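You operate a simulated robot arm through the tools that you are given. There is no shell and no other tool.

Carry out the task below with a simulated robot arm. There is one attempt and no reset: what you move stays moved.

## Task
Clear up: rinse the stir stick, blot it and stand it in the brush jar.
Fine: blot it dry on the rag; lid back on the green paint pot; once the stick is rinsed, mixing dish on to the rubber mat.
Where things are to end (x, y in the base frame): mixing dish within 0.06 m of [0.37, -0.45].

The check looks at the end state, three seconds after you hand in, the way a careful person would. Anything else that was tipped, shoved, dropped, spilled or broken makes it a failure. Lids that push on must go on centred and level and be pressed home; caps that screw on are set level and turned clockwise until they are tight.

## Robot
A 7-joint arm with a three-finger gripper, fixed in place. Base frame: the origin is on the floor under the middle of its stand, x ahead of it, y to its left, z up; the work surface is at about z = 0.763. Readings come in m, degrees, newtons and seconds.
It reaches about 0.977 m from its shoulder. Its first joint turns from -166.0 to 166.0 degrees. Payload 2.69 kg.
The tool frame sits at the grasp point between the pads (the TCP): z along the fingers, y along the line on which they close. The tips reach 0.029 m beyond it. The gripper opens to 0.12 m; its body begins 0.078 m behind the TCP.
Orientation is told as [roll, pitch, yaw] about the base's x, y, z axes, in that order, counted from this pose: with the fingers straight down and closing along the base's y, the tool's x points along the base's -x, its y along +y and its z along -z.

## Interface
- The arm moves only by the tool play_rows. Its argument "commands" is a list of rows, each a list of 3 entries, a list of its own where there are three numbers: the opening in per cent of the stroke, from 0 (shut) to 100 (fully open), then the shift along the base's x, y, z in mm, then the turn, a rotation vector about the base's x, y, z in degrees. In form: [[claw, [dx, dy, dz], [wx, wy, wz]], ...]. A call has 1 to 20 rows; each row shifts and turns the commanded pose from where the row before left it. Each row takes 0.2 s and may step no farther than 0.05 m and 8.6 degrees from the row before; otherwise, or with a gripper value out of range, the whole call is refused. Where a pose cannot be reached the arm comes as near as it can. A force on the tool above 40 N (or 10 N above the force at the start of the call, whichever is more), or a blocked arm, ends the call early, and 0.2 s more pass. Each finger travels about 0.1362 m/s and halts on what it meets, pressing with about 35 N; the grip force reading is that of the motor and also rises with nothing between the fingers. The clock runs only during rows and for 0.2 s after the last one: add rows that do not move to give the fingers time. The reply holds the time, the measured pose of the TCP, the force on the tool along the base axes, the opening and the grip force, in the units named above and with some noise, with the torque about the TCP (base axes, N m) and any sound that the robot's microphone picked up.
- Cameras (640 x 400 px; columns grow to the right, rows downward): "scene" is fixed at [0.0518, -0.6483, 1.4978]; the picture's right is [0.31, -0.95, 0.00], its down [-0.75, -0.25, -0.61] and it looks along [0.58, 0.19, -0.79] (base axes); focal length 336 px, centre (320, 200). "wrist" rides on the gripper at [0.063, 0, -0.104] in the tool frame; the picture's right is [0.01, 1.00, 0.00], its down [-0.83, 0.00, -0.56] and it looks along [-0.56, 0.00, 0.83] (tool axes); focal length 275 px, centre (320, 200). There is no depth. A picture from a camera that has moved, and an enlarged one, comes with that camera's place and axes in the base frame and with its lens.
- get_image(camera): a new picture of that camera. It takes no simulated time.
- slide_trunk(by): moves the trunk up (or, below 0, down) by that many m; the arm rides with it, the base frame stays. It gives what a move gives, with no picture.
- enlarge(camera, box): a new picture of the part [left, top, right, bottom] of that camera's present view, enlarged. It takes no simulated time.
- hand_in(): hands the job in; it is judged then, once.

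Nothing tells you positions but the pictures and the camera data. Unless the task says otherwise, let go and move clear before handing in.

The tools are called after "Request:" by a JSON object that holds its "method" and its "body". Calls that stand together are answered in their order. play_rows: Moves the arm, as the interface text tells. Its arguments: {"type":"object","properties":{"commands":{"type":"array","items":{"type":"array"}}},"required":["commands"]} The other tools are called the same way: slide_trunk (by) moves the trunk up or down; get_image (camera) takes a picture; enlarge (camera, box) takes an enlarged picture of a part of a camera's view; hand_in () hands the job in.

At the start:

```text
time: 0.0
eef_pos: [0.3953, -0.3725, 1.1773]
tool_rot: [0.0, 0.0, -0.1]
ft_force: [0.2, 0.3, -0.4]
wrist_torque: [-0.01, 0.02, -0.02]
grip_width: 0.12
grip_force: 0.1
trunk travel left (down, up): [-0.35, 0.236]
```

scene: 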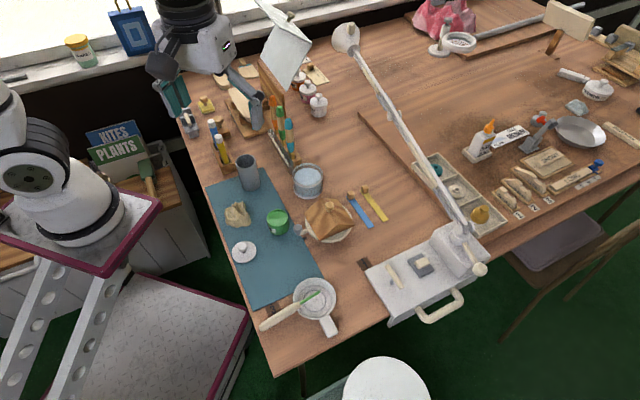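
wrist: 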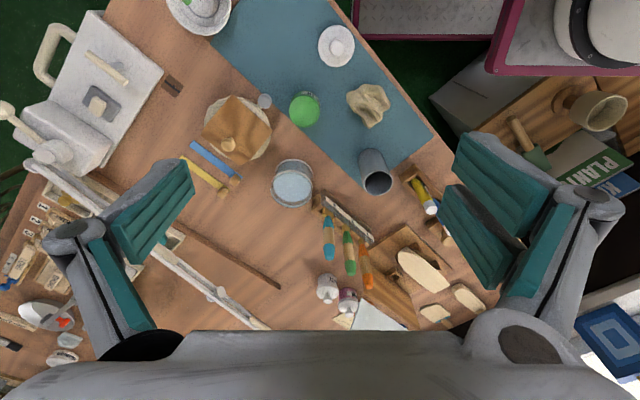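

I see a table with a blue-green mat carrying a grey jar, a rag, a green pot and a white lid; a water glass stands next to it and the mixing dish with a stick sits at the near end. I'll look closer before moving.

Request:
{"method": "enlarge", "body": {"camera": "scene", "box": [190, 140, 350, 240]}}

Request:
{"method": "enlarge", "body": {"camera": "scene", "box": [220, 240, 380, 340]}}

Request:
{"method": "enlarge", "body": {"camera": "wrist", "box": [160, 0, 480, 200]}}

Request:
{"method": "enlarge", "body": {"camera": "scene", "box": [140, 60, 340, 185]}}

```text
4.00 times, centred on (270, 190) of scene
camera zoom: at [0.0518, -0.6483, 1.4978], right [0.31, -0.95, 0.0], down [-0.75, -0.25, -0.61], along [0.58, 0.19, -0.79], focal length 1343 px, centre (520, 240)
```

zoom: 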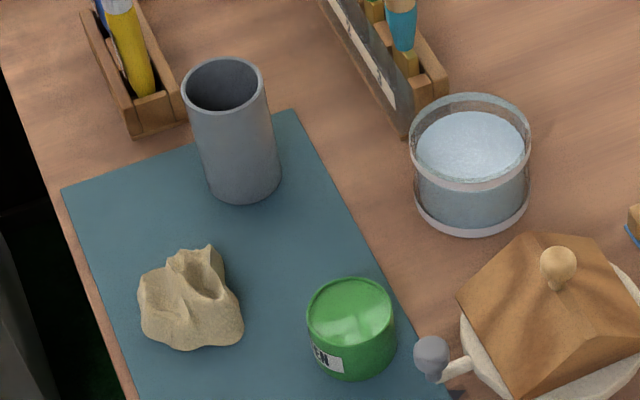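

```text
4.00 times, centred on (300, 290) of scene
camera zoom: at [0.0518, -0.6483, 1.4978], right [0.31, -0.95, 0.0], down [-0.75, -0.25, -0.61], along [0.58, 0.19, -0.79], focal length 1343 px, centre (400, -160)
```

zoom: 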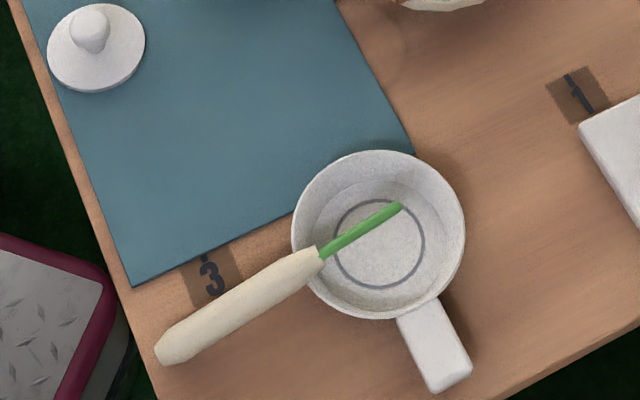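

```text
2.00 times, centred on (320, 100) of wrist
camera zoom: at [0.3325, -0.3736, 1.2806], right [-0.01, 1.0, 0.0], down [0.83, 0.0, 0.56], along [0.56, 0.0, -0.83], focal length 551 px, centre (320, 400)
```

zoom: 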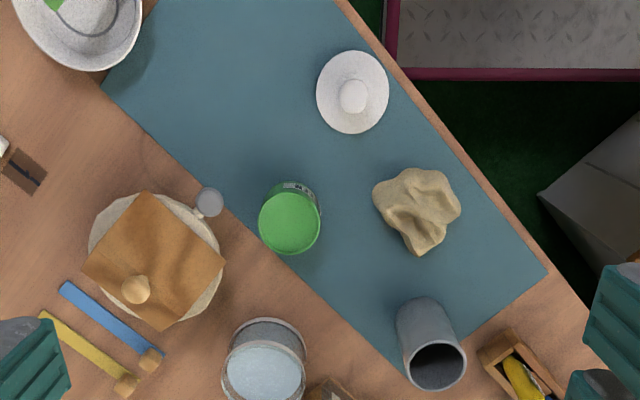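

```text
3.20 times, centred on (240, 122) of scene
camera zoom: at [0.0518, -0.6483, 1.4978], right [0.31, -0.95, 0.0], down [-0.75, -0.25, -0.61], along [0.58, 0.19, -0.79], focal length 1074 px, centre (576, 448)
```

zoom: 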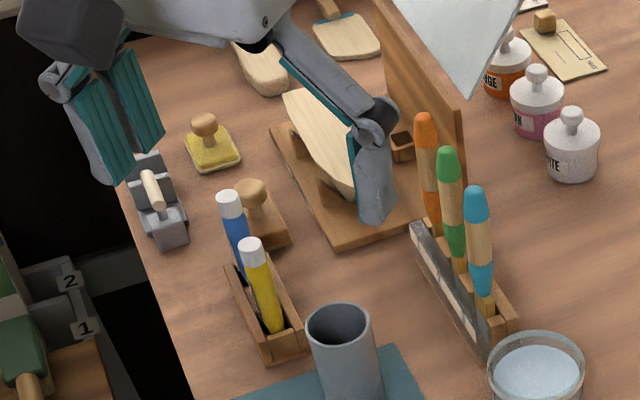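

The lid lies at about (0.374, -0.348), the green pot at (0.465, -0.40), the rag at (0.465, -0.286), the jar at (0.58, -0.269), the water glass at (0.615, -0.43) and the dish at (0.308, -0.552) with the stick in it. I'll go down over the lid first for a closer look.

Request:
{"method": "play_rows", "body": {"commands": [[80, [-7, 8, -40], [0, 0, 0]], [60, [-7, 8, -40], [0, 0, 0]], [50, [-7, 8, -40], [0, 0, 0]], [50, [0, 0, -30], [0, 0, 0]], [50, [0, 0, 0], [0, 0, 0]]]}}

Request:
{"method": "get_image", "body": {"camera": "wrist"}}

Request:
{"method": "get_image", "body": {"camera": "scene"}}

```text
time: 1.2
eef_pos: [0.3741, -0.3511, 1.026]
tool_rot: [0.1, 0.0, -0.1]
ft_force: [-0.3, 0.0, -0.1]
wrist_torque: [-0.02, 0.01, 0.0]
grip_width: 0.0602
grip_force: 0.0
trunk travel left (down, up): [-0.35, 0.236]
```

```text
taken
camera wrist: at [0.3114, -0.3519, 1.1301], right [0.0, 1.0, 0.0], down [0.83, 0.0, 0.56], along [0.56, 0.0, -0.83], focal length 275 px, centre (320, 200)
```

wrist: 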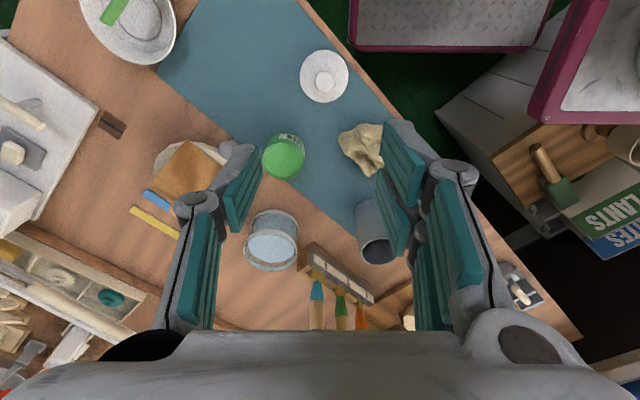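

```text
taken
```

scene: 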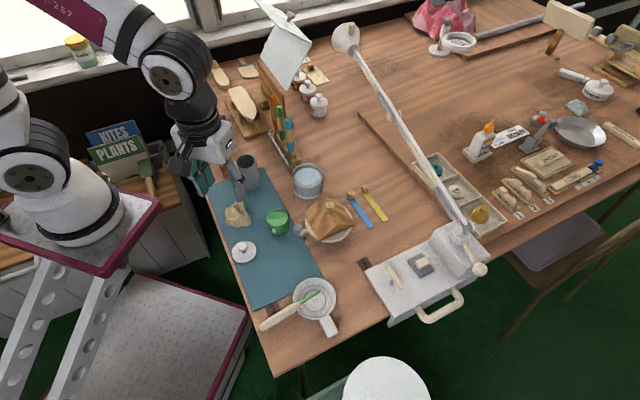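

The lid is straight below the gripper now. I'll descend to about z = 0.90 and check again.

Request:
{"method": "play_rows", "body": {"commands": [[50, [0, 3, -40], [0, 0, 0]], [50, [0, 0, -40], [0, 0, 0]], [50, [0, 0, -40], [0, 0, 0]], [50, [0, 0, 0], [0, 0, 0]]]}}

Request:
{"method": "get_image", "body": {"camera": "wrist"}}

Request:
{"method": "enlarge", "body": {"camera": "scene", "box": [200, 170, 320, 290]}}

```text
time: 2.2
eef_pos: [0.3754, -0.3461, 0.9081]
tool_rot: [0.0, 0.0, -0.1]
ft_force: [0.4, 0.7, 0.3]
wrist_torque: [-0.01, 0.0, -0.02]
grip_width: 0.0598
grip_force: 0.1
trunk travel left (down, up): [-0.35, 0.236]
```

```text
taken
camera wrist: at [0.3128, -0.3459, 1.0115], right [-0.01, 1.0, 0.0], down [0.83, 0.0, 0.56], along [0.56, 0.0, -0.83], focal length 275 px, centre (320, 200)
```

wrist: 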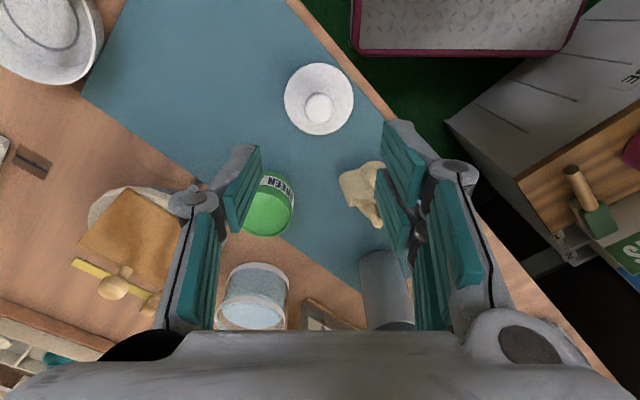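

```text
3.33 times, centred on (260, 230) of scene
camera zoom: at [0.0518, -0.6483, 1.4978], right [0.31, -0.95, 0.0], down [-0.75, -0.25, -0.61], along [0.58, 0.19, -0.79], focal length 1119 px, centre (520, 100)
```

zoom: 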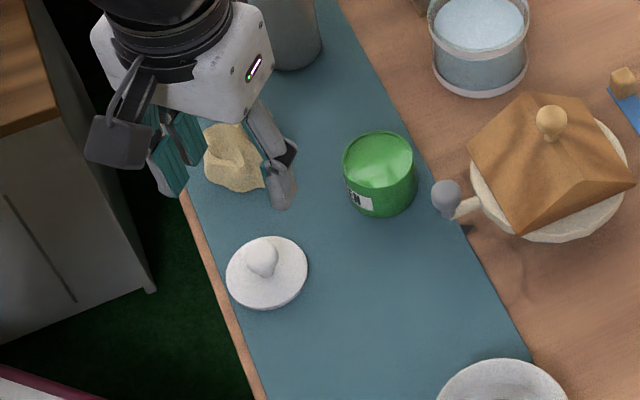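

The lid's disc centre is at about (0.373, -0.347), with its knob at z of roughly 0.78–0.806. I'll lower the finger tips to just above the disc and look before closing.

Request:
{"method": "play_rows", "body": {"commands": [[50, [-2, -1, -30], [0, 0, 0]], [45, [0, 0, -30], [0, 0, 0]], [45, [0, 0, -25], [0, 0, 0]], [45, [0, 0, 0], [0, 0, 0]]]}}

Request:
{"method": "get_image", "body": {"camera": "wrist"}}

Request:
{"method": "enlarge", "body": {"camera": "scene", "box": [180, 200, 300, 280]}}

```text
time: 3.2
eef_pos: [0.3741, -0.345, 0.8213]
tool_rot: [0.1, 0.0, 0.0]
ft_force: [-0.6, -0.4, -0.1]
wrist_torque: [0.05, -0.01, 0.0]
grip_width: 0.0539
grip_force: 0.0
trunk travel left (down, up): [-0.35, 0.236]
```

```text
taken
camera wrist: at [0.3101, -0.346, 0.9258], right [-0.01, 1.0, 0.0], down [0.83, 0.0, 0.56], along [0.56, 0.0, -0.83], focal length 275 px, centre (320, 200)
```

wrist: 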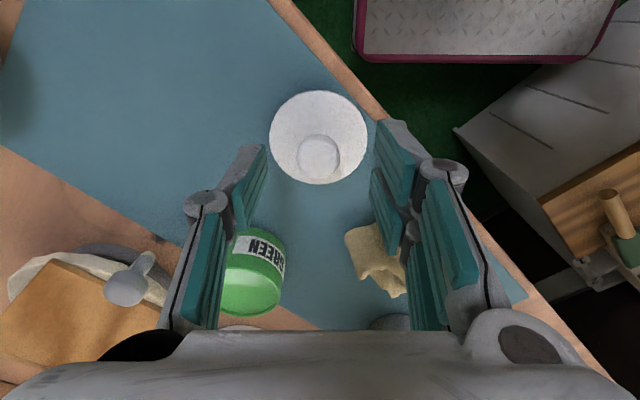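

```text
5.00 times, centred on (240, 240) of scene
camera zoom: at [0.0518, -0.6483, 1.4978], right [0.31, -0.95, 0.0], down [-0.75, -0.25, -0.61], along [0.58, 0.19, -0.79], focal length 1679 px, centre (720, 0)
```

zoom: 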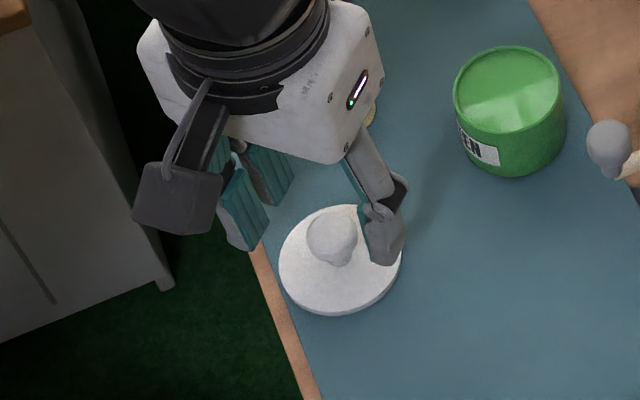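

The knob is centred between the fingers. I'll lower 9 mm and close on it.

Request:
{"method": "play_rows", "body": {"commands": [[45, [-1, -1, -9], [0, 0, 0]], [30, [0, 0, 0], [0, 0, 0]], [10, [0, 0, 0], [0, 0, 0]], [0, [0, 0, 0], [0, 0, 0]], [0, [0, 0, 0], [0, 0, 0]], [0, [0, 0, 0], [0, 0, 0]]]}}

Request:
{"method": "get_image", "body": {"camera": "wrist"}}

Request:
{"method": "enlarge", "body": {"camera": "scene", "box": [180, 200, 300, 280]}}

```text
time: 4.6
eef_pos: [0.3709, -0.3478, 0.8122]
tool_rot: [-0.1, 0.0, 0.0]
ft_force: [0.2, 0.1, -0.6]
wrist_torque: [-0.03, -0.01, -0.01]
grip_width: 0.0204
grip_force: 34.9
trunk travel left (down, up): [-0.35, 0.236]
```

```text
taken
camera wrist: at [0.3086, -0.3479, 0.9162], right [-0.01, 1.0, 0.0], down [0.83, 0.0, 0.56], along [0.56, 0.0, -0.83], focal length 275 px, centre (320, 200)
```

wrist: 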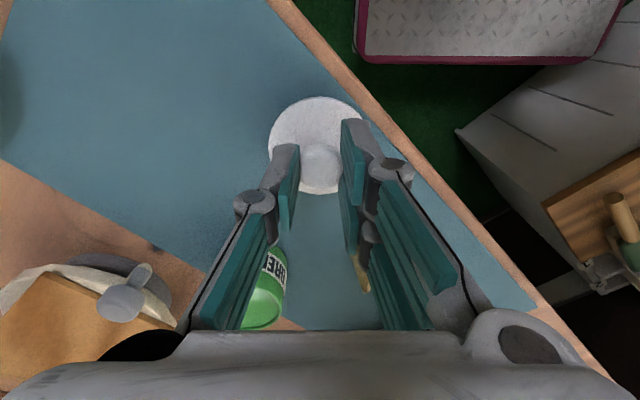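

```text
5.00 times, centred on (240, 240) of scene
camera zoom: at [0.0518, -0.6483, 1.4978], right [0.31, -0.95, 0.0], down [-0.75, -0.25, -0.61], along [0.58, 0.19, -0.79], focal length 1679 px, centre (720, 0)
```

zoom: 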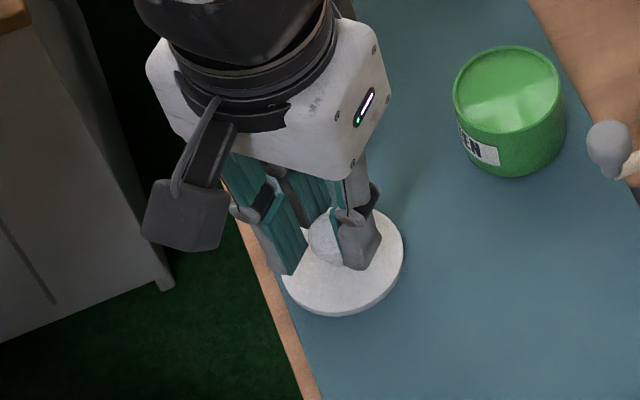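

The knob is gripped at 0.020 m. I'll lift it straight up and check that the lid hangs level.

Request:
{"method": "play_rows", "body": {"commands": [[0, [0, 0, 15], [0, 0, 0]], [0, [0, 0, 30], [0, 0, 0]], [0, [0, 0, 40], [0, 0, 0]], [0, [0, 0, 25], [0, 0, 0]], [0, [0, 0, 0], [0, 0, 0]]]}}

Request:
{"method": "get_image", "body": {"camera": "wrist"}}

Request:
{"method": "enlarge", "body": {"camera": "scene", "box": [200, 160, 320, 260]}}

```text
time: 5.8
eef_pos: [0.3739, -0.3463, 0.9225]
tool_rot: [0.0, 0.0, 0.0]
ft_force: [-0.4, -0.1, 0.5]
wrist_torque: [0.03, -0.01, 0.03]
grip_width: 0.0202
grip_force: 34.7
trunk travel left (down, up): [-0.35, 0.236]
```

```text
taken
camera wrist: at [0.3096, -0.348, 1.0258], right [-0.01, 1.0, 0.0], down [0.83, 0.0, 0.56], along [0.56, 0.0, -0.83], focal length 275 px, centre (320, 200)
```

wrist: 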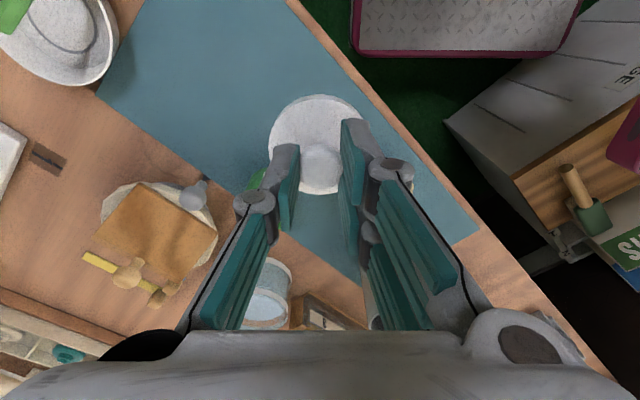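

```text
4.00 times, centred on (260, 210) of scene
camera zoom: at [0.0518, -0.6483, 1.4978], right [0.31, -0.95, 0.0], down [-0.75, -0.25, -0.61], along [0.58, 0.19, -0.79], focal length 1343 px, centre (560, 160)
```

zoom: 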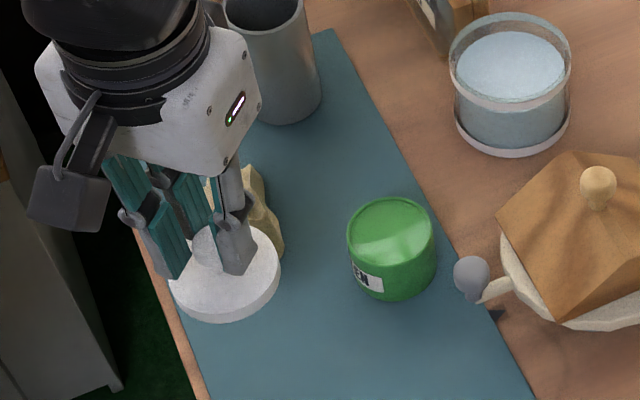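

The lid is level in the grip, with its centre under the TCP. Next I'll carry it over the pot, which I put at about (0.473, -0.398) with its top near z = 0.80, and check the alignment from both cameras.

Request:
{"method": "play_rows", "body": {"commands": [[0, [33, -17, 0], [0, 0, 0]], [0, [33, -17, 0], [0, 0, 0]], [0, [33, -17, -10], [0, 0, 0]], [0, [0, 0, -20], [0, 0, 0]], [0, [0, 0, 0], [0, 0, 0]]]}}

Request:
{"method": "enlarge", "body": {"camera": "wrist", "box": [240, 60, 400, 220]}}

Request:
{"method": "enlarge", "body": {"camera": "scene", "box": [230, 160, 320, 240]}}

```text
time: 7.0
eef_pos: [0.4711, -0.3975, 0.8915]
tool_rot: [0.0, 0.0, 0.0]
ft_force: [-0.3, -0.4, 0.0]
wrist_torque: [0.03, 0.0, -0.01]
grip_width: 0.0214
grip_force: 34.8
trunk travel left (down, up): [-0.35, 0.236]
```

```text
2.50 times, centred on (320, 140) of wrist
camera zoom: at [0.4082, -0.3989, 0.9958], right [0.0, 1.0, 0.0], down [0.83, 0.0, 0.56], along [0.56, 0.0, -0.83], focal length 688 px, centre (320, 350)
```

zoom: 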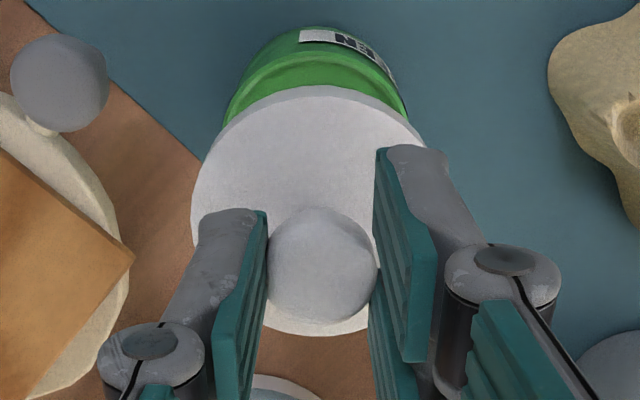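

```text
5.00 times, centred on (275, 200) of scene
camera zoom: at [0.0518, -0.6483, 1.4978], right [0.31, -0.95, 0.0], down [-0.75, -0.25, -0.61], along [0.58, 0.19, -0.79], focal length 1679 px, centre (545, 200)
```

zoom: 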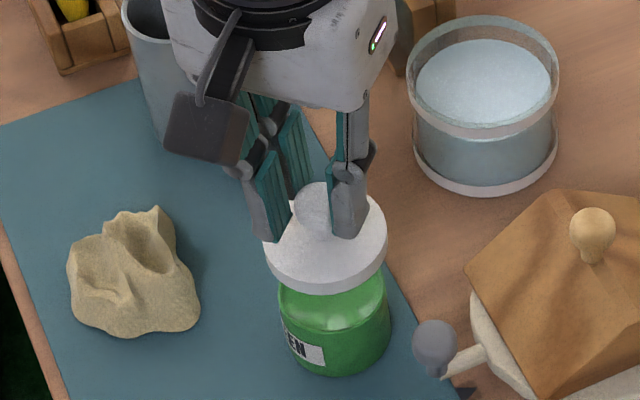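

The lid sits close to concentric with the pot in both views, perhaps 1–2 mm off. I'll lower it to just above the rim and measure again.

Request:
{"method": "play_rows", "body": {"commands": [[0, [1, 1, -16], [0, 0, 0]], [0, [0, 0, -14], [0, 0, 0]], [0, [0, 0, 0], [0, 0, 0]]]}}

Request:
{"method": "enlarge", "body": {"camera": "wrist", "box": [240, 60, 400, 220]}}

Request:
{"method": "enlarge", "body": {"camera": "scene", "box": [255, 190, 305, 240]}}

```text
time: 7.8
eef_pos: [0.4723, -0.3995, 0.8632]
tool_rot: [0.0, 0.0, 0.1]
ft_force: [-1.0, -0.5, 0.1]
wrist_torque: [0.0, 0.02, 0.0]
grip_width: 0.0213
grip_force: 34.7
trunk travel left (down, up): [-0.35, 0.236]
```

```text
2.50 times, centred on (320, 140) of wrist
camera zoom: at [0.4091, -0.3988, 0.9662], right [0.0, 1.0, 0.0], down [0.83, 0.0, 0.56], along [0.56, 0.0, -0.83], focal length 688 px, centre (320, 350)
```

zoom: 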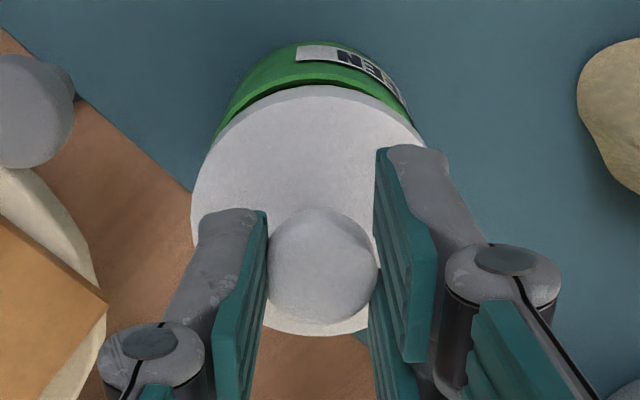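

```text
8.00 times, centred on (280, 215) of scene
camera zoom: at [0.0518, -0.6483, 1.4978], right [0.31, -0.95, 0.0], down [-0.75, -0.25, -0.61], along [0.58, 0.19, -0.79], focal length 2686 px, centre (640, 80)
```

zoom: 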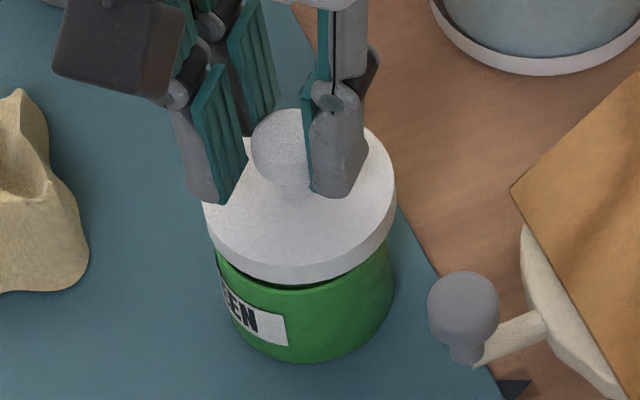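

The lid and pot axes agree to about 1 mm. I'll lower gently in small steps, watching the force.

Request:
{"method": "play_rows", "body": {"commands": [[0, [0, 0.5, -5], [0, 0, 0]], [0, [0, 0, -4], [0, 0, 0]], [0, [0, 0, -3], [0, 0, 0]], [0, [0, 0, -3], [0, 0, 0]], [0, [0, 0, 0], [0, 0, 0]]]}}

Request:
{"method": "enlarge", "body": {"camera": "scene", "box": [255, 190, 305, 240]}}

Request:
{"method": "enlarge", "body": {"camera": "wrist", "box": [240, 60, 400, 220]}}

```text
time: 8.7
eef_pos: [0.4734, -0.3985, 0.854]
tool_rot: [-0.2, -0.2, 0.2]
ft_force: [-5.8, 6.2, 21.5]
wrist_torque: [0.26, 0.4, 0.01]
grip_width: 0.0211
grip_force: 35.1
trunk travel left (down, up): [-0.35, 0.236]
stopped in row 4: the force on the tool passed its limit at 46 N (the readings are from after the stop); the commanded pose is now the measured one
```

```text
8.00 times, centred on (280, 215) of scene
camera zoom: at [0.0518, -0.6483, 1.4978], right [0.31, -0.95, 0.0], down [-0.75, -0.25, -0.61], along [0.58, 0.19, -0.79], focal length 2686 px, centre (640, 80)
```

zoom: 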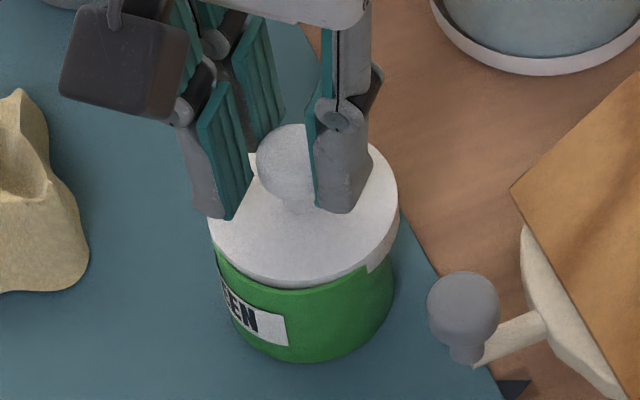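

```text
2.50 times, centred on (320, 140) of wrist
camera zoom: at [0.4095, -0.3986, 0.9569], right [-0.01, 1.0, 0.0], down [0.83, 0.01, 0.56], along [0.56, 0.0, -0.83], focal length 688 px, centre (320, 350)
```

zoom: 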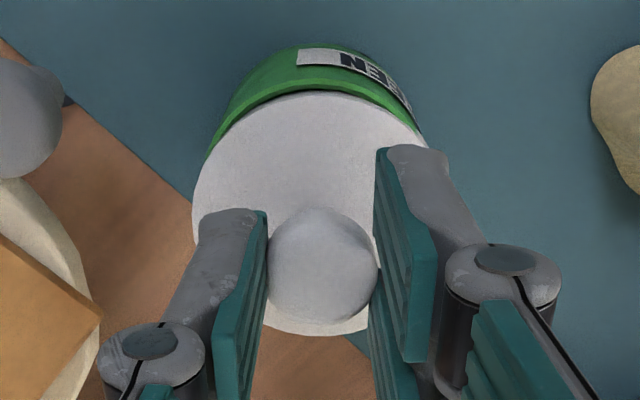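

The rim caught: the force pushes the lid toward -x, +y, and the pictures agree it is about 3 mm too far in +x. I'll lift slightly, shift it and recheck.

Request:
{"method": "play_rows", "body": {"commands": [[0, [0, 0, 5], [0, 0, 0]], [0, [-2.5, 1.5, 0], [0.2, 0.2, -0.2]], [0, [0, 0, 0], [0, 0, 0]]]}}

Request:
{"method": "enlarge", "body": {"camera": "scene", "box": [255, 190, 305, 240]}}

Request:
{"method": "enlarge", "body": {"camera": "wrist", "box": [240, 60, 400, 220]}}

```text
time: 9.5
eef_pos: [0.4711, -0.398, 0.8565]
tool_rot: [0.0, 0.1, -0.1]
ft_force: [0.2, -1.0, 0.0]
wrist_torque: [0.02, 0.0, -0.01]
grip_width: 0.0214
grip_force: 34.8
trunk travel left (down, up): [-0.35, 0.236]
```

```text
8.00 times, centred on (280, 215) of scene
camera zoom: at [0.0518, -0.6483, 1.4978], right [0.31, -0.95, 0.0], down [-0.75, -0.25, -0.61], along [0.58, 0.19, -0.79], focal length 2686 px, centre (640, 80)
```

zoom: 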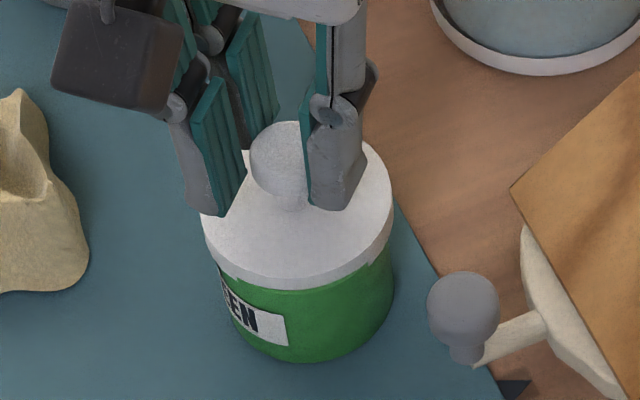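

```text
2.50 times, centred on (320, 140) of wrist
camera zoom: at [0.4082, -0.398, 0.9608], right [0.0, 1.0, 0.0], down [0.83, 0.0, 0.55], along [0.55, 0.0, -0.83], focal length 688 px, centre (320, 350)
```

zoom: 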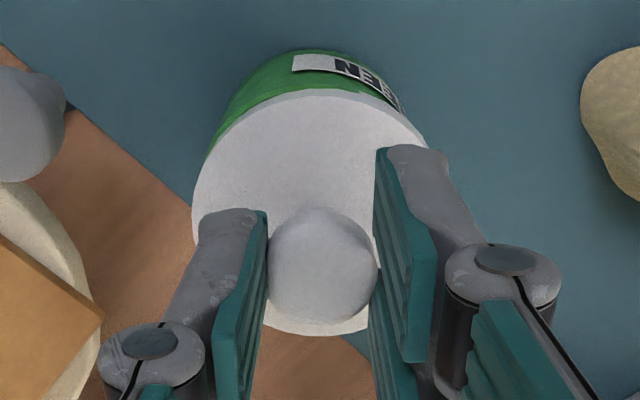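

Sideways it is centred now, but the front rim still shows ahead of the lid, so the lid needs about 2 mm more toward the scene camera. I'll raise, shift and look again.

Request:
{"method": "play_rows", "body": {"commands": [[0, [0, 0, 6], [0, 0, 0]], [0, [-2, -1, 0], [0, 0, 0]], [0, [0, 0, 0], [0, 0, 0]]]}}

Request:
{"method": "enlarge", "body": {"camera": "scene", "box": [255, 190, 305, 240]}}

Request:
{"method": "enlarge", "body": {"camera": "wrist", "box": [240, 60, 400, 220]}}

```text
time: 10.3
eef_pos: [0.4677, -0.3993, 0.863]
tool_rot: [0.0, 0.0, -0.2]
ft_force: [0.0, 0.6, -0.3]
wrist_torque: [0.02, -0.02, 0.0]
grip_width: 0.0213
grip_force: 34.7
trunk travel left (down, up): [-0.35, 0.236]
```

```text
8.00 times, centred on (280, 215) of scene
camera zoom: at [0.0518, -0.6483, 1.4978], right [0.31, -0.95, 0.0], down [-0.75, -0.25, -0.61], along [0.58, 0.19, -0.79], focal length 2686 px, centre (640, 80)
```

zoom: 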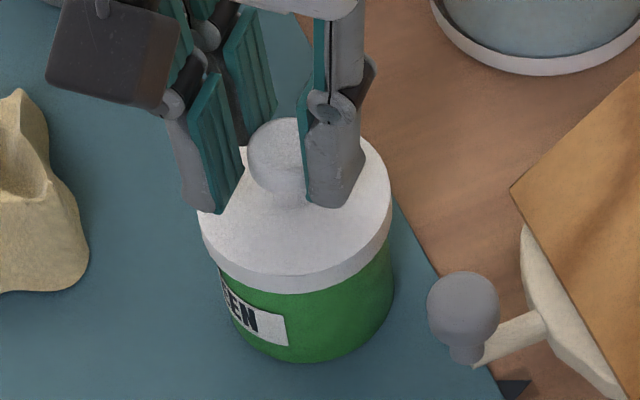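

```text
2.50 times, centred on (320, 140) of wrist
camera zoom: at [0.4052, -0.3992, 0.9669], right [0.0, 1.0, 0.0], down [0.83, 0.0, 0.56], along [0.56, 0.0, -0.83], focal length 688 px, centre (320, 350)
```

zoom: 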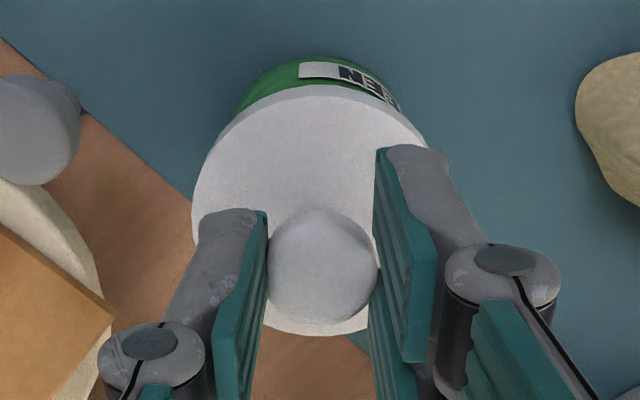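

The lid now covers the whole rim, perhaps 1–2 mm too far toward -x. I'll shift it back 1.5 mm and lower slowly.

Request:
{"method": "play_rows", "body": {"commands": [[0, [1.5, 0.5, -3], [0, 0, 0]], [0, [0, 0, -3], [0, 0, 0]], [0, [0, 0, 0], [0, 0, 0]]]}}

Request:
{"method": "enlarge", "body": {"camera": "scene", "box": [255, 190, 305, 240]}}

Request:
{"method": "enlarge", "body": {"camera": "wrist", "box": [240, 60, 400, 220]}}

```text
time: 11.1
eef_pos: [0.4694, -0.398, 0.8581]
tool_rot: [0.0, 0.1, -0.1]
ft_force: [0.2, -0.1, -0.2]
wrist_torque: [0.04, 0.0, 0.0]
grip_width: 0.0213
grip_force: 34.6
trunk travel left (down, up): [-0.35, 0.236]
```

```text
8.00 times, centred on (280, 215) of scene
camera zoom: at [0.0518, -0.6483, 1.4978], right [0.31, -0.95, 0.0], down [-0.75, -0.25, -0.61], along [0.58, 0.19, -0.79], focal length 2686 px, centre (640, 80)
```

zoom: 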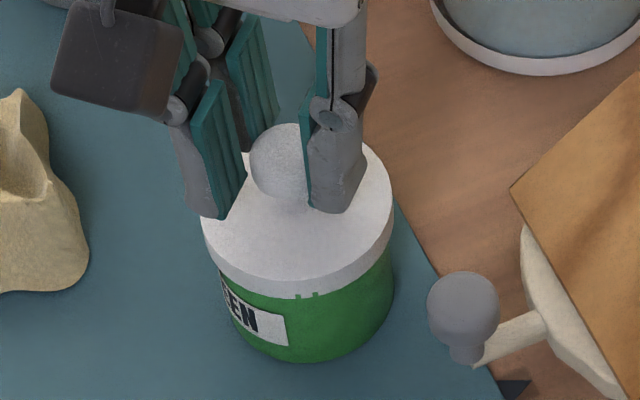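

```text
2.50 times, centred on (320, 140) of wrist
camera zoom: at [0.407, -0.3986, 0.9612], right [0.0, 1.0, 0.0], down [0.83, 0.0, 0.56], along [0.56, 0.0, -0.83], focal length 688 px, centre (320, 350)
```

zoom: 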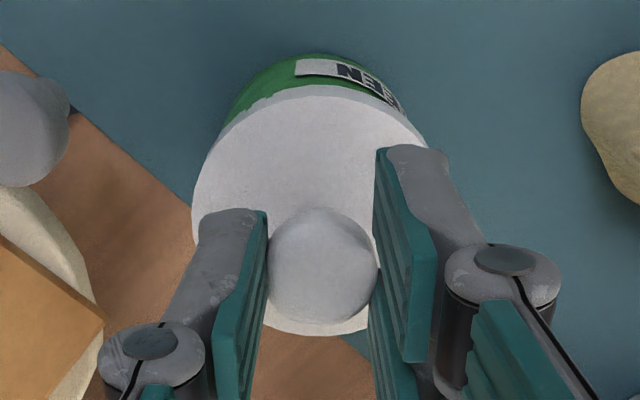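

The skirt is now around the rim with no force. I'll nudge it 0.7 mm forward and press down in small steps.

Request:
{"method": "play_rows", "body": {"commands": [[0, [-0.8, -0.4, 0], [0, 0, 0]], [0, [0, 0, -2], [0, 0, 0]], [0, [0, 0, -2], [0, 0, 0]], [0, [0, 0, -2], [0, 0, 0]], [0, [0, 0, 0], [0, 0, 0]]]}}

Request:
{"method": "enlarge", "body": {"camera": "scene", "box": [255, 190, 305, 240]}}

Request:
{"method": "enlarge", "body": {"camera": "wrist", "box": [240, 60, 400, 220]}}

```text
time: 12.3
eef_pos: [0.4691, -0.4001, 0.8545]
tool_rot: [-0.2, 0.1, -0.2]
ft_force: [-7.9, 5.1, 19.0]
wrist_torque: [0.3, 0.04, 0.11]
grip_width: 0.0212
grip_force: 35.0
trunk travel left (down, up): [-0.35, 0.236]
heard: snap
stopped in row 5: the force on the tool passed its limit at 42 N (the readings are from after the stop); the commanded pose is now the measured one
```

```text
8.00 times, centred on (280, 215) of scene
camera zoom: at [0.0518, -0.6483, 1.4978], right [0.31, -0.95, 0.0], down [-0.75, -0.25, -0.61], along [0.58, 0.19, -0.79], focal length 2686 px, centre (640, 80)
```

zoom: 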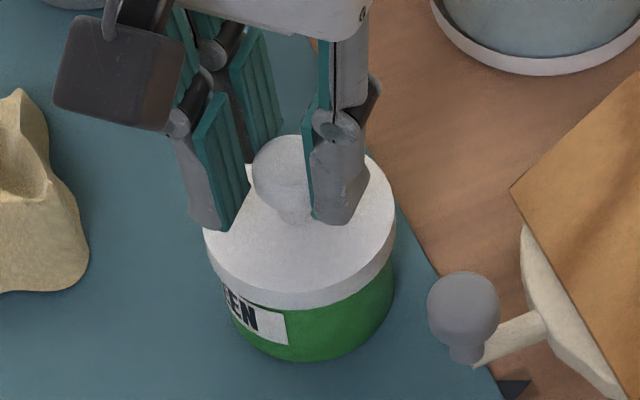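

```text
2.50 times, centred on (320, 140) of wrist
camera zoom: at [0.4053, -0.3994, 0.9579], right [0.0, 1.0, 0.0], down [0.83, 0.0, 0.56], along [0.56, 0.0, -0.83], focal length 688 px, centre (320, 350)
```

zoom: 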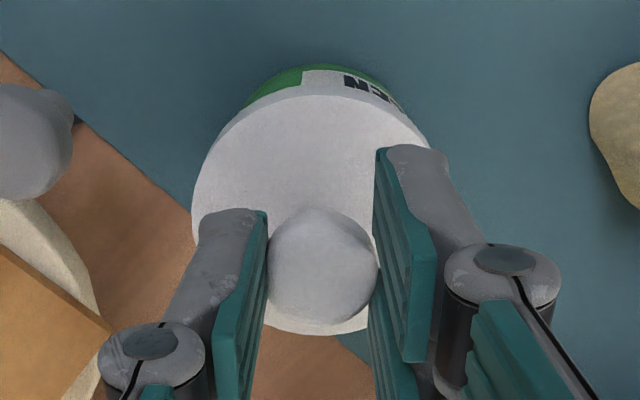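

I heard the snap, and the lid looks seated and even. I'll release, lift away and inspect it.

Request:
{"method": "play_rows", "body": {"commands": [[20, [0, 0, 0], [0, 0, 0]], [35, [0, 0, 0], [0, 0, 0]], [45, [0, 0, 0], [0, 0, 0]], [45, [0, 0, 30], [0, 0, 0]], [45, [0, 0, 40], [0, 0, 0]], [45, [0, 0, 0], [0, 0, 0]]]}}

Request:
{"method": "enlarge", "body": {"camera": "scene", "box": [255, 190, 305, 240]}}

Request:
{"method": "enlarge", "body": {"camera": "wrist", "box": [240, 60, 400, 220]}}

```text
time: 13.8
eef_pos: [0.4711, -0.4, 0.9229]
tool_rot: [-0.2, 0.2, -0.1]
ft_force: [0.5, -0.5, 0.5]
wrist_torque: [0.0, -0.01, -0.03]
grip_width: 0.054
grip_force: 0.1
trunk travel left (down, up): [-0.35, 0.236]
```

```text
8.00 times, centred on (280, 215) of scene
camera zoom: at [0.0518, -0.6483, 1.4978], right [0.31, -0.95, 0.0], down [-0.75, -0.25, -0.61], along [0.58, 0.19, -0.79], focal length 2686 px, centre (640, 80)
```

zoom: 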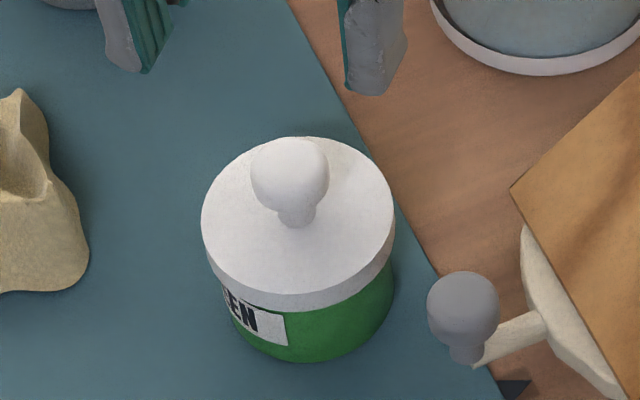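

```text
2.50 times, centred on (320, 140) of wrist
camera zoom: at [0.4074, -0.3996, 1.0264], right [0.0, 1.0, 0.0], down [0.83, 0.0, 0.56], along [0.56, 0.0, -0.83], focal length 688 px, centre (320, 350)
```

zoom: 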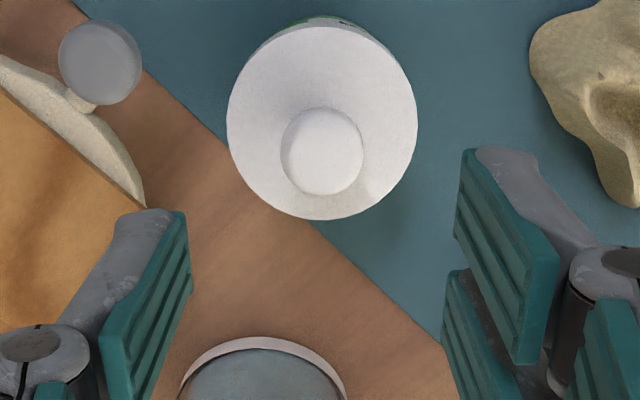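

The lid is seated level on the pot. Next I'll go up and over to the dish with the gripper turned -45° in line with the stick, to see how the stick lies.

Request:
{"method": "play_rows", "body": {"commands": [[50, [0, 0, 30], [0, 0, 0]], [50, [-25, -15, 20], [0, 0, -7.5]], [50, [-32, -22, 15], [0, 0, -7.5]], [50, [-32, -22, 10], [0, 0, -7.5]], [50, [-32, -22, 10], [0, 0, -7.5]], [50, [-32, -22, 10], [0, 0, -7.5]], [50, [-28, -20, 10], [0, 0, -7.5]], [50, [0, 0, 0], [0, 0, 0]]]}}

Request:
{"method": "get_image", "body": {"camera": "wrist"}}

Request:
{"method": "get_image", "body": {"camera": "scene"}}

```text
time: 15.6
eef_pos: [0.2893, -0.5235, 1.0271]
tool_rot: [-0.3, 0.0, -45.4]
ft_force: [-0.3, 0.2, -0.2]
wrist_torque: [-0.01, 0.0, -0.03]
grip_width: 0.0599
grip_force: 0.1
trunk travel left (down, up): [-0.35, 0.236]
```

```text
taken
camera wrist: at [0.2451, -0.4785, 1.1321], right [0.71, 0.71, 0.0], down [0.59, -0.59, 0.56], along [0.39, -0.4, -0.83], focal length 275 px, centre (320, 200)
```

wrist: 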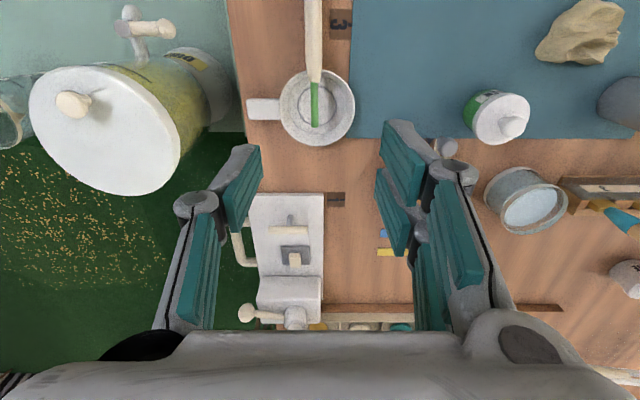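

```text
taken
```

scene: 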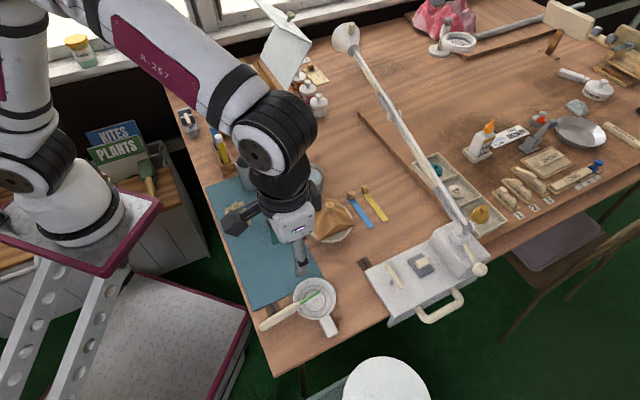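

The stick's handle end rests on the table near (0.224, -0.465), it crosses the dish rim, and the green tip is raised at about (0.317, -0.56, 0.82). I want to grip the handle with the gripper tilted so the stick can later point tip-down, so I'll test that tilt in free space first.

Request:
{"method": "play_rows", "body": {"commands": [[60, [-10, 10, 0], [-5.65, -5.65, 0]], [60, [-10, 10, 0], [-5.65, -5.65, 0]], [60, [-10, 10, 0], [-5.65, -5.65, 0]], [60, [-10, 10, 0], [-5.65, -5.65, 0]], [60, [0, 0, 0], [-5.65, -5.65, 0]], [60, [0, 0, 0], [0, 0, 0]]]}}

Request:
{"method": "get_image", "body": {"camera": "wrist"}}

Request:
{"method": "get_image", "body": {"camera": "scene"}}

```text
time: 16.9
eef_pos: [0.2481, -0.4833, 1.0282]
tool_rot: [0.0, -40.0, -45.3]
ft_force: [-0.2, -0.7, 0.1]
wrist_torque: [-0.01, -0.02, 0.01]
grip_width: 0.072
grip_force: 0.0
trunk travel left (down, up): [-0.35, 0.236]
```

```text
taken
camera wrist: at [0.1669, -0.4014, 1.067], right [0.71, 0.71, 0.0], down [0.2, -0.2, 0.96], along [0.68, -0.68, -0.28], focal length 275 px, centre (320, 200)
```

wrist: 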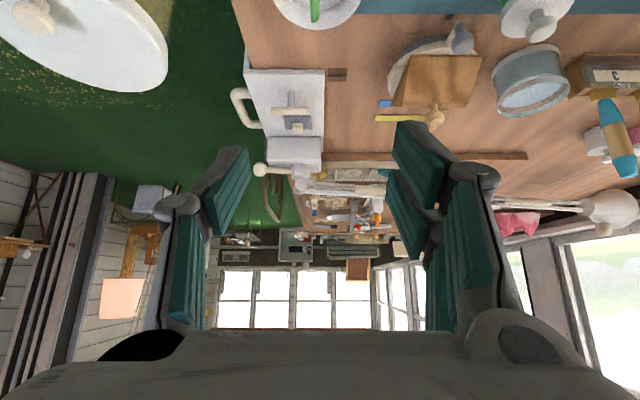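

```text
taken
```

scene: 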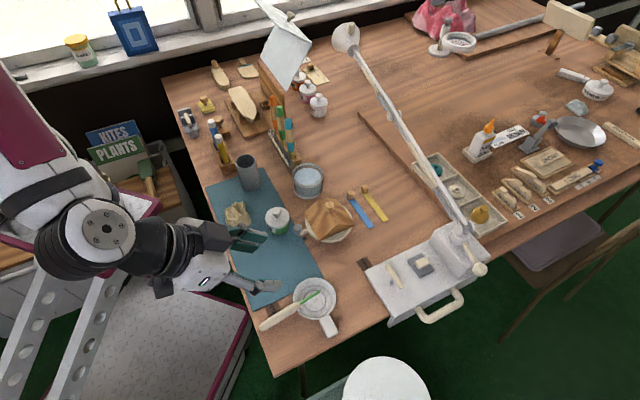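

The 40° tilt is reachable. Now I'll test, still empty-handed and high up, the later pose with the fingers pointing back so the stick would hang tip-down.

Request:
{"method": "play_rows", "body": {"commands": [[60, [20, 0, 20], [5.65, 5.65, 0]], [60, [30, 3, 10], [5.65, 5.65, 0]], [60, [30, 3, 10], [5.65, 5.65, 0]], [60, [30, 3, 10], [5.65, 5.65, 0]], [60, [30, 3, 10], [5.65, 5.65, 0]], [60, [30, 3, 10], [5.65, 5.65, 0]], [60, [30, 3, 10], [5.65, 5.65, 0]], [60, [30, 3, 0], [5.65, 5.65, 0]], [60, [30, 3, 0], [5.65, 5.65, 0]], [60, [30, 3, 0], [5.65, 5.65, 0]], [60, [0, 0, 0], [0, 0, 0]]]}}

Request:
{"method": "get_image", "body": {"camera": "scene"}}

Request:
{"method": "get_image", "body": {"camera": "wrist"}}

```text
time: 19.4
eef_pos: [0.5168, -0.4572, 1.1091]
tool_rot: [-0.4, 34.8, -45.3]
ft_force: [-0.2, 0.2, 0.1]
wrist_torque: [0.01, 0.02, 0.01]
grip_width: 0.072
grip_force: 0.0
out of reach, approached as far as the arm can: row 10
trunk travel left (down, up): [-0.35, 0.236]
```

```text
taken
```

scene: 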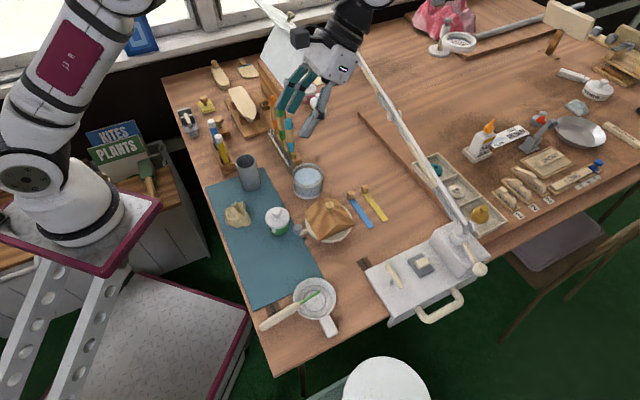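

```text
taken
camera wrist: at [0.5225, -0.4625, 1.2302], right [0.7, 0.71, 0.0], down [0.71, -0.7, -0.02], along [-0.01, 0.01, -1.0], focal length 275 px, centre (320, 200)
```

wrist: 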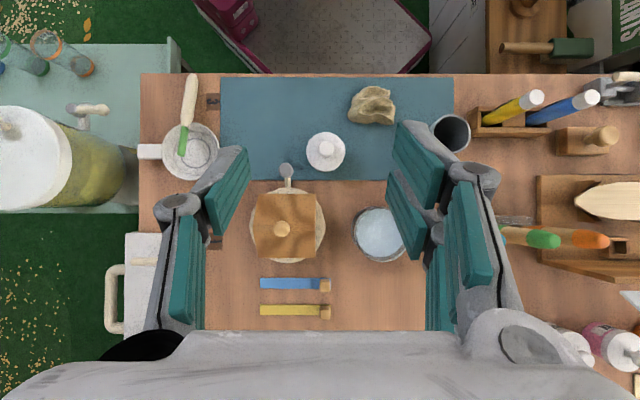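

This gives a straight-down view that confirms positions: jar (0.581, -0.272), rag (0.475, -0.29), glass (0.617, -0.433). I'll zoom on the stick and rag, then test more tilt at a lower height.

Request:
{"method": "enlarge", "body": {"camera": "wrist", "box": [130, 60, 230, 190]}}

Request:
{"method": "enlarge", "body": {"camera": "wrist", "box": [330, 60, 490, 160]}}

Request:
{"method": "play_rows", "body": {"commands": [[60, [5, 0, -40], [0, 0, 0]], [60, [5, 0, -40], [0, 0, 0]], [60, [5, 0, -40], [0, 0, 0]], [60, [0, 0, -25], [3.5, 3.5, 0]], [60, [0, 0, 0], [3.5, 3.5, 0]], [60, [0, 0, 0], [0, 0, 0]]]}}

Request:
{"method": "get_image", "body": {"camera": "scene"}}

```text
3.08 times, centred on (180, 125) of wrist
camera zoom: at [0.5225, -0.4625, 1.2302], right [0.7, 0.71, 0.0], down [0.71, -0.7, -0.02], along [-0.01, 0.01, -1.0], focal length 847 px, centre (751, 431)
```

zoom: 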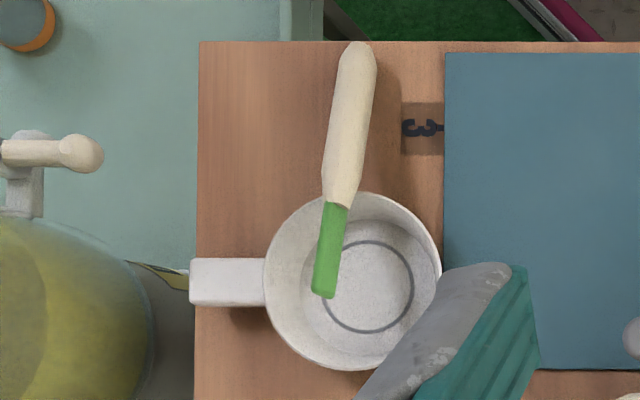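

```text
4.00 times, centred on (410, 110) of wrist
camera zoom: at [0.5225, -0.4625, 1.2302], right [0.7, 0.71, 0.0], down [0.71, -0.7, -0.02], along [-0.01, 0.01, -1.0], focal length 1101 px, centre (-40, 560)
```

zoom: 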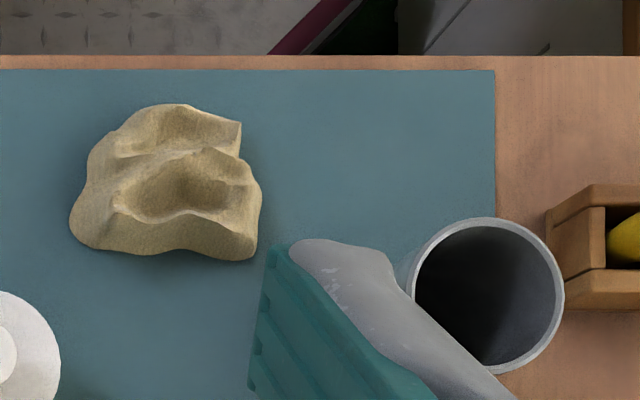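

```text
time: 20.8
eef_pos: [0.5321, -0.4567, 0.9656]
tool_rot: [-0.4, 44.6, -45.3]
ft_force: [-0.7, 0.4, -0.2]
wrist_torque: [0.02, 0.02, 0.0]
grip_width: 0.0719
grip_force: 0.1
trunk travel left (down, up): [-0.35, 0.236]
```

```text
taken
```

scene: 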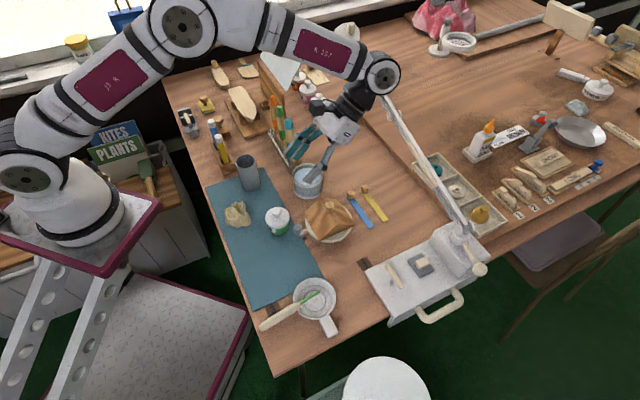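

Tilt to -45° works at this height. I'll test how far it goes, since picking the stick off the table needs a nearly vertical gripper and the stick will then need a large tilt.

Request:
{"method": "play_rows", "body": {"commands": [[60, [0, 0, 5], [5.5, 5.5, 0]], [60, [0, 0, 0], [5.5, 5.5, 0]], [60, [0, 0, 0], [5.5, 5.5, 0]], [60, [0, 0, 0], [0, 0, 0]]]}}

Request:
{"method": "get_image", "body": {"camera": "scene"}}

Request:
{"method": "get_image", "body": {"camera": "wrist"}}

```text
time: 21.8
eef_pos: [0.5323, -0.4561, 0.9671]
tool_rot: [-0.4, 48.5, -45.3]
ft_force: [0.5, -1.0, 0.4]
wrist_torque: [0.04, -0.01, 0.0]
grip_width: 0.0723
grip_force: 0.0
out of reach, approached as far as the arm can: row 1, 2, 3
trunk travel left (down, up): [-0.35, 0.236]
```

```text
taken
```

scene: 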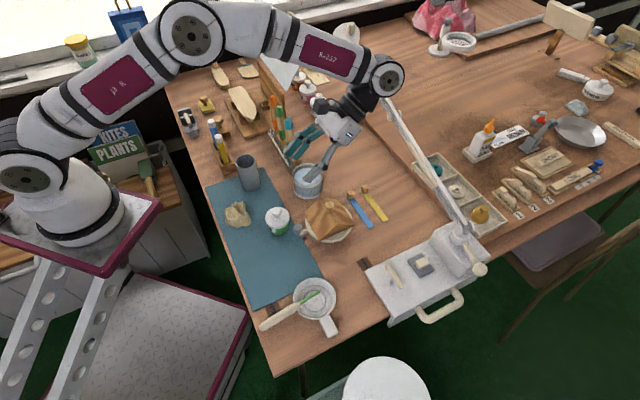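

```text
taken
camera wrist: at [0.5581, -0.4823, 1.0828], right [0.7, 0.71, 0.0], down [0.69, -0.68, -0.25], along [-0.18, 0.18, -0.97], focal length 275 px, centre (320, 200)
```

wrist: 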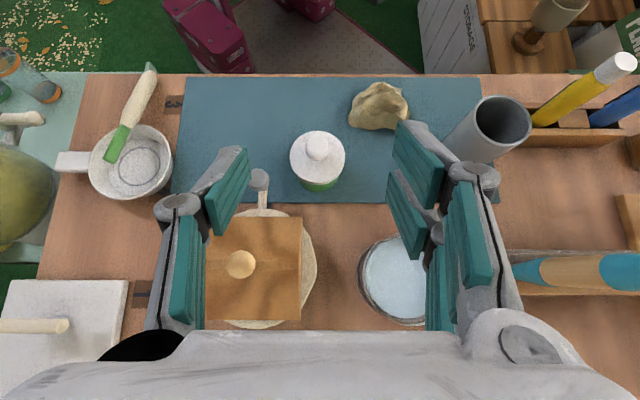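

The backward tilt stops near -49° here, so I'll test the alternative: fingers forward with the hand rolled 180°. First back to vertical, then turn the yaw to see its range.

Request:
{"method": "play_rows", "body": {"commands": [[60, [-10, 10, 20], [-5.7, -5.7, 0]], [60, [-10, 10, 20], [-5.7, -5.7, 0]], [60, [-10, 10, 20], [-5.7, -5.7, 0]], [60, [-10, 10, 10], [-5.7, -5.7, 0]], [60, [0, 0, 10], [-5.7, -5.7, 0]], [60, [0, 0, 0], [-5.7, -5.7, 0]], [60, [0, 0, 0], [0, 0, 8]], [60, [0, 0, 0], [0, 0, 8]], [60, [0, 0, 0], [0, 0, 8]], [60, [0, 0, 0], [0, 0, 8]], [60, [0, 0, 0], [0, 0, 8]], [60, [0, 0, 0], [0, 0, 8]], [60, [0, 0, 0], [0, 0, 8]], [60, [0, 0, 0], [0, 0, 8]], [60, [0, 0, 0], [0, 0, 8]], [60, [0, 0, 0], [0, 0, 8]]]}}

Request:
{"method": "get_image", "body": {"camera": "scene"}}

```text
time: 25.1
eef_pos: [0.4927, -0.417, 1.0481]
tool_rot: [-0.2, 0.0, 35.0]
ft_force: [0.7, 0.4, 0.0]
wrist_torque: [0.05, 0.01, 0.03]
grip_width: 0.0721
grip_force: 0.1
trunk travel left (down, up): [-0.35, 0.236]
```

```text
taken
```

scene: 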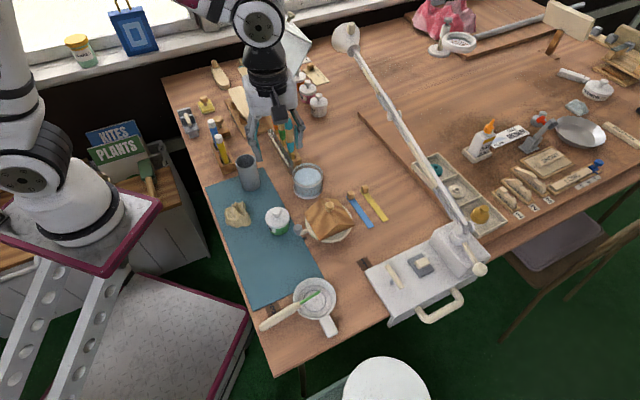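

Yaw is at +35° without trouble. I'll continue turning toward +135°.

Request:
{"method": "play_rows", "body": {"commands": [[60, [0, 0, 0], [0, 0, 8]], [60, [0, 0, 0], [0, 0, 8]], [60, [0, 0, 0], [0, 0, 8]], [60, [0, 0, 0], [0, 0, 8]], [60, [0, 0, 0], [0, 0, 8]], [60, [0, 0, 0], [0, 0, 8]], [60, [0, 0, 0], [0, 0, 8]], [60, [0, 0, 0], [0, 0, 8]], [60, [0, 0, 0], [0, 0, 8]], [60, [0, 0, 0], [0, 0, 8]], [60, [0, 0, 0], [0, 0, 8]], [60, [0, 0, 0], [0, 0, 8]], [60, [0, 0, 0], [0, 0, 4]], [60, [0, 0, 0], [0, 0, 0]]]}}

Request:
{"method": "get_image", "body": {"camera": "scene"}}

Request:
{"method": "get_image", "body": {"camera": "wrist"}}

```text
time: 28.1
eef_pos: [0.4926, -0.4164, 1.0493]
tool_rot: [-0.2, 0.0, 134.8]
ft_force: [-0.7, -0.3, -0.4]
wrist_torque: [0.02, 0.01, 0.0]
grip_width: 0.0721
grip_force: 0.1
trunk travel left (down, up): [-0.35, 0.236]
```

```text
taken
```

scene: 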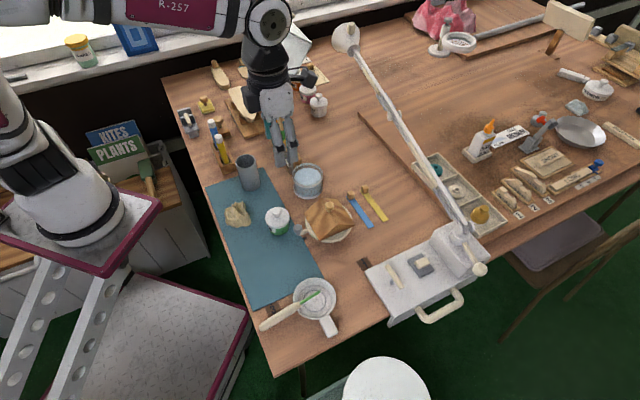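

```text
taken
camera wrist: at [0.537, -0.4615, 1.1525], right [-0.71, -0.71, 0.0], down [-0.59, 0.59, 0.55], along [-0.39, 0.39, -0.83], focal length 275 px, centre (320, 200)
```

wrist: 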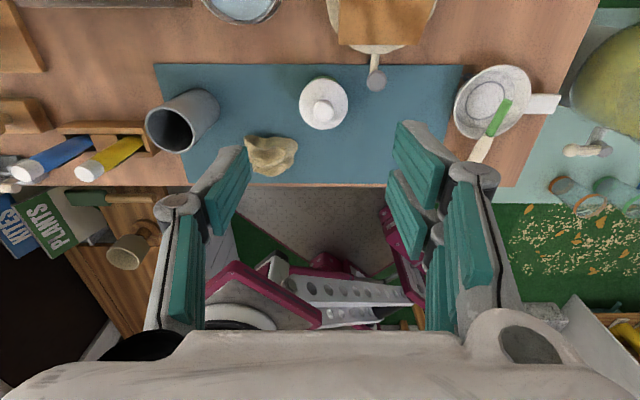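

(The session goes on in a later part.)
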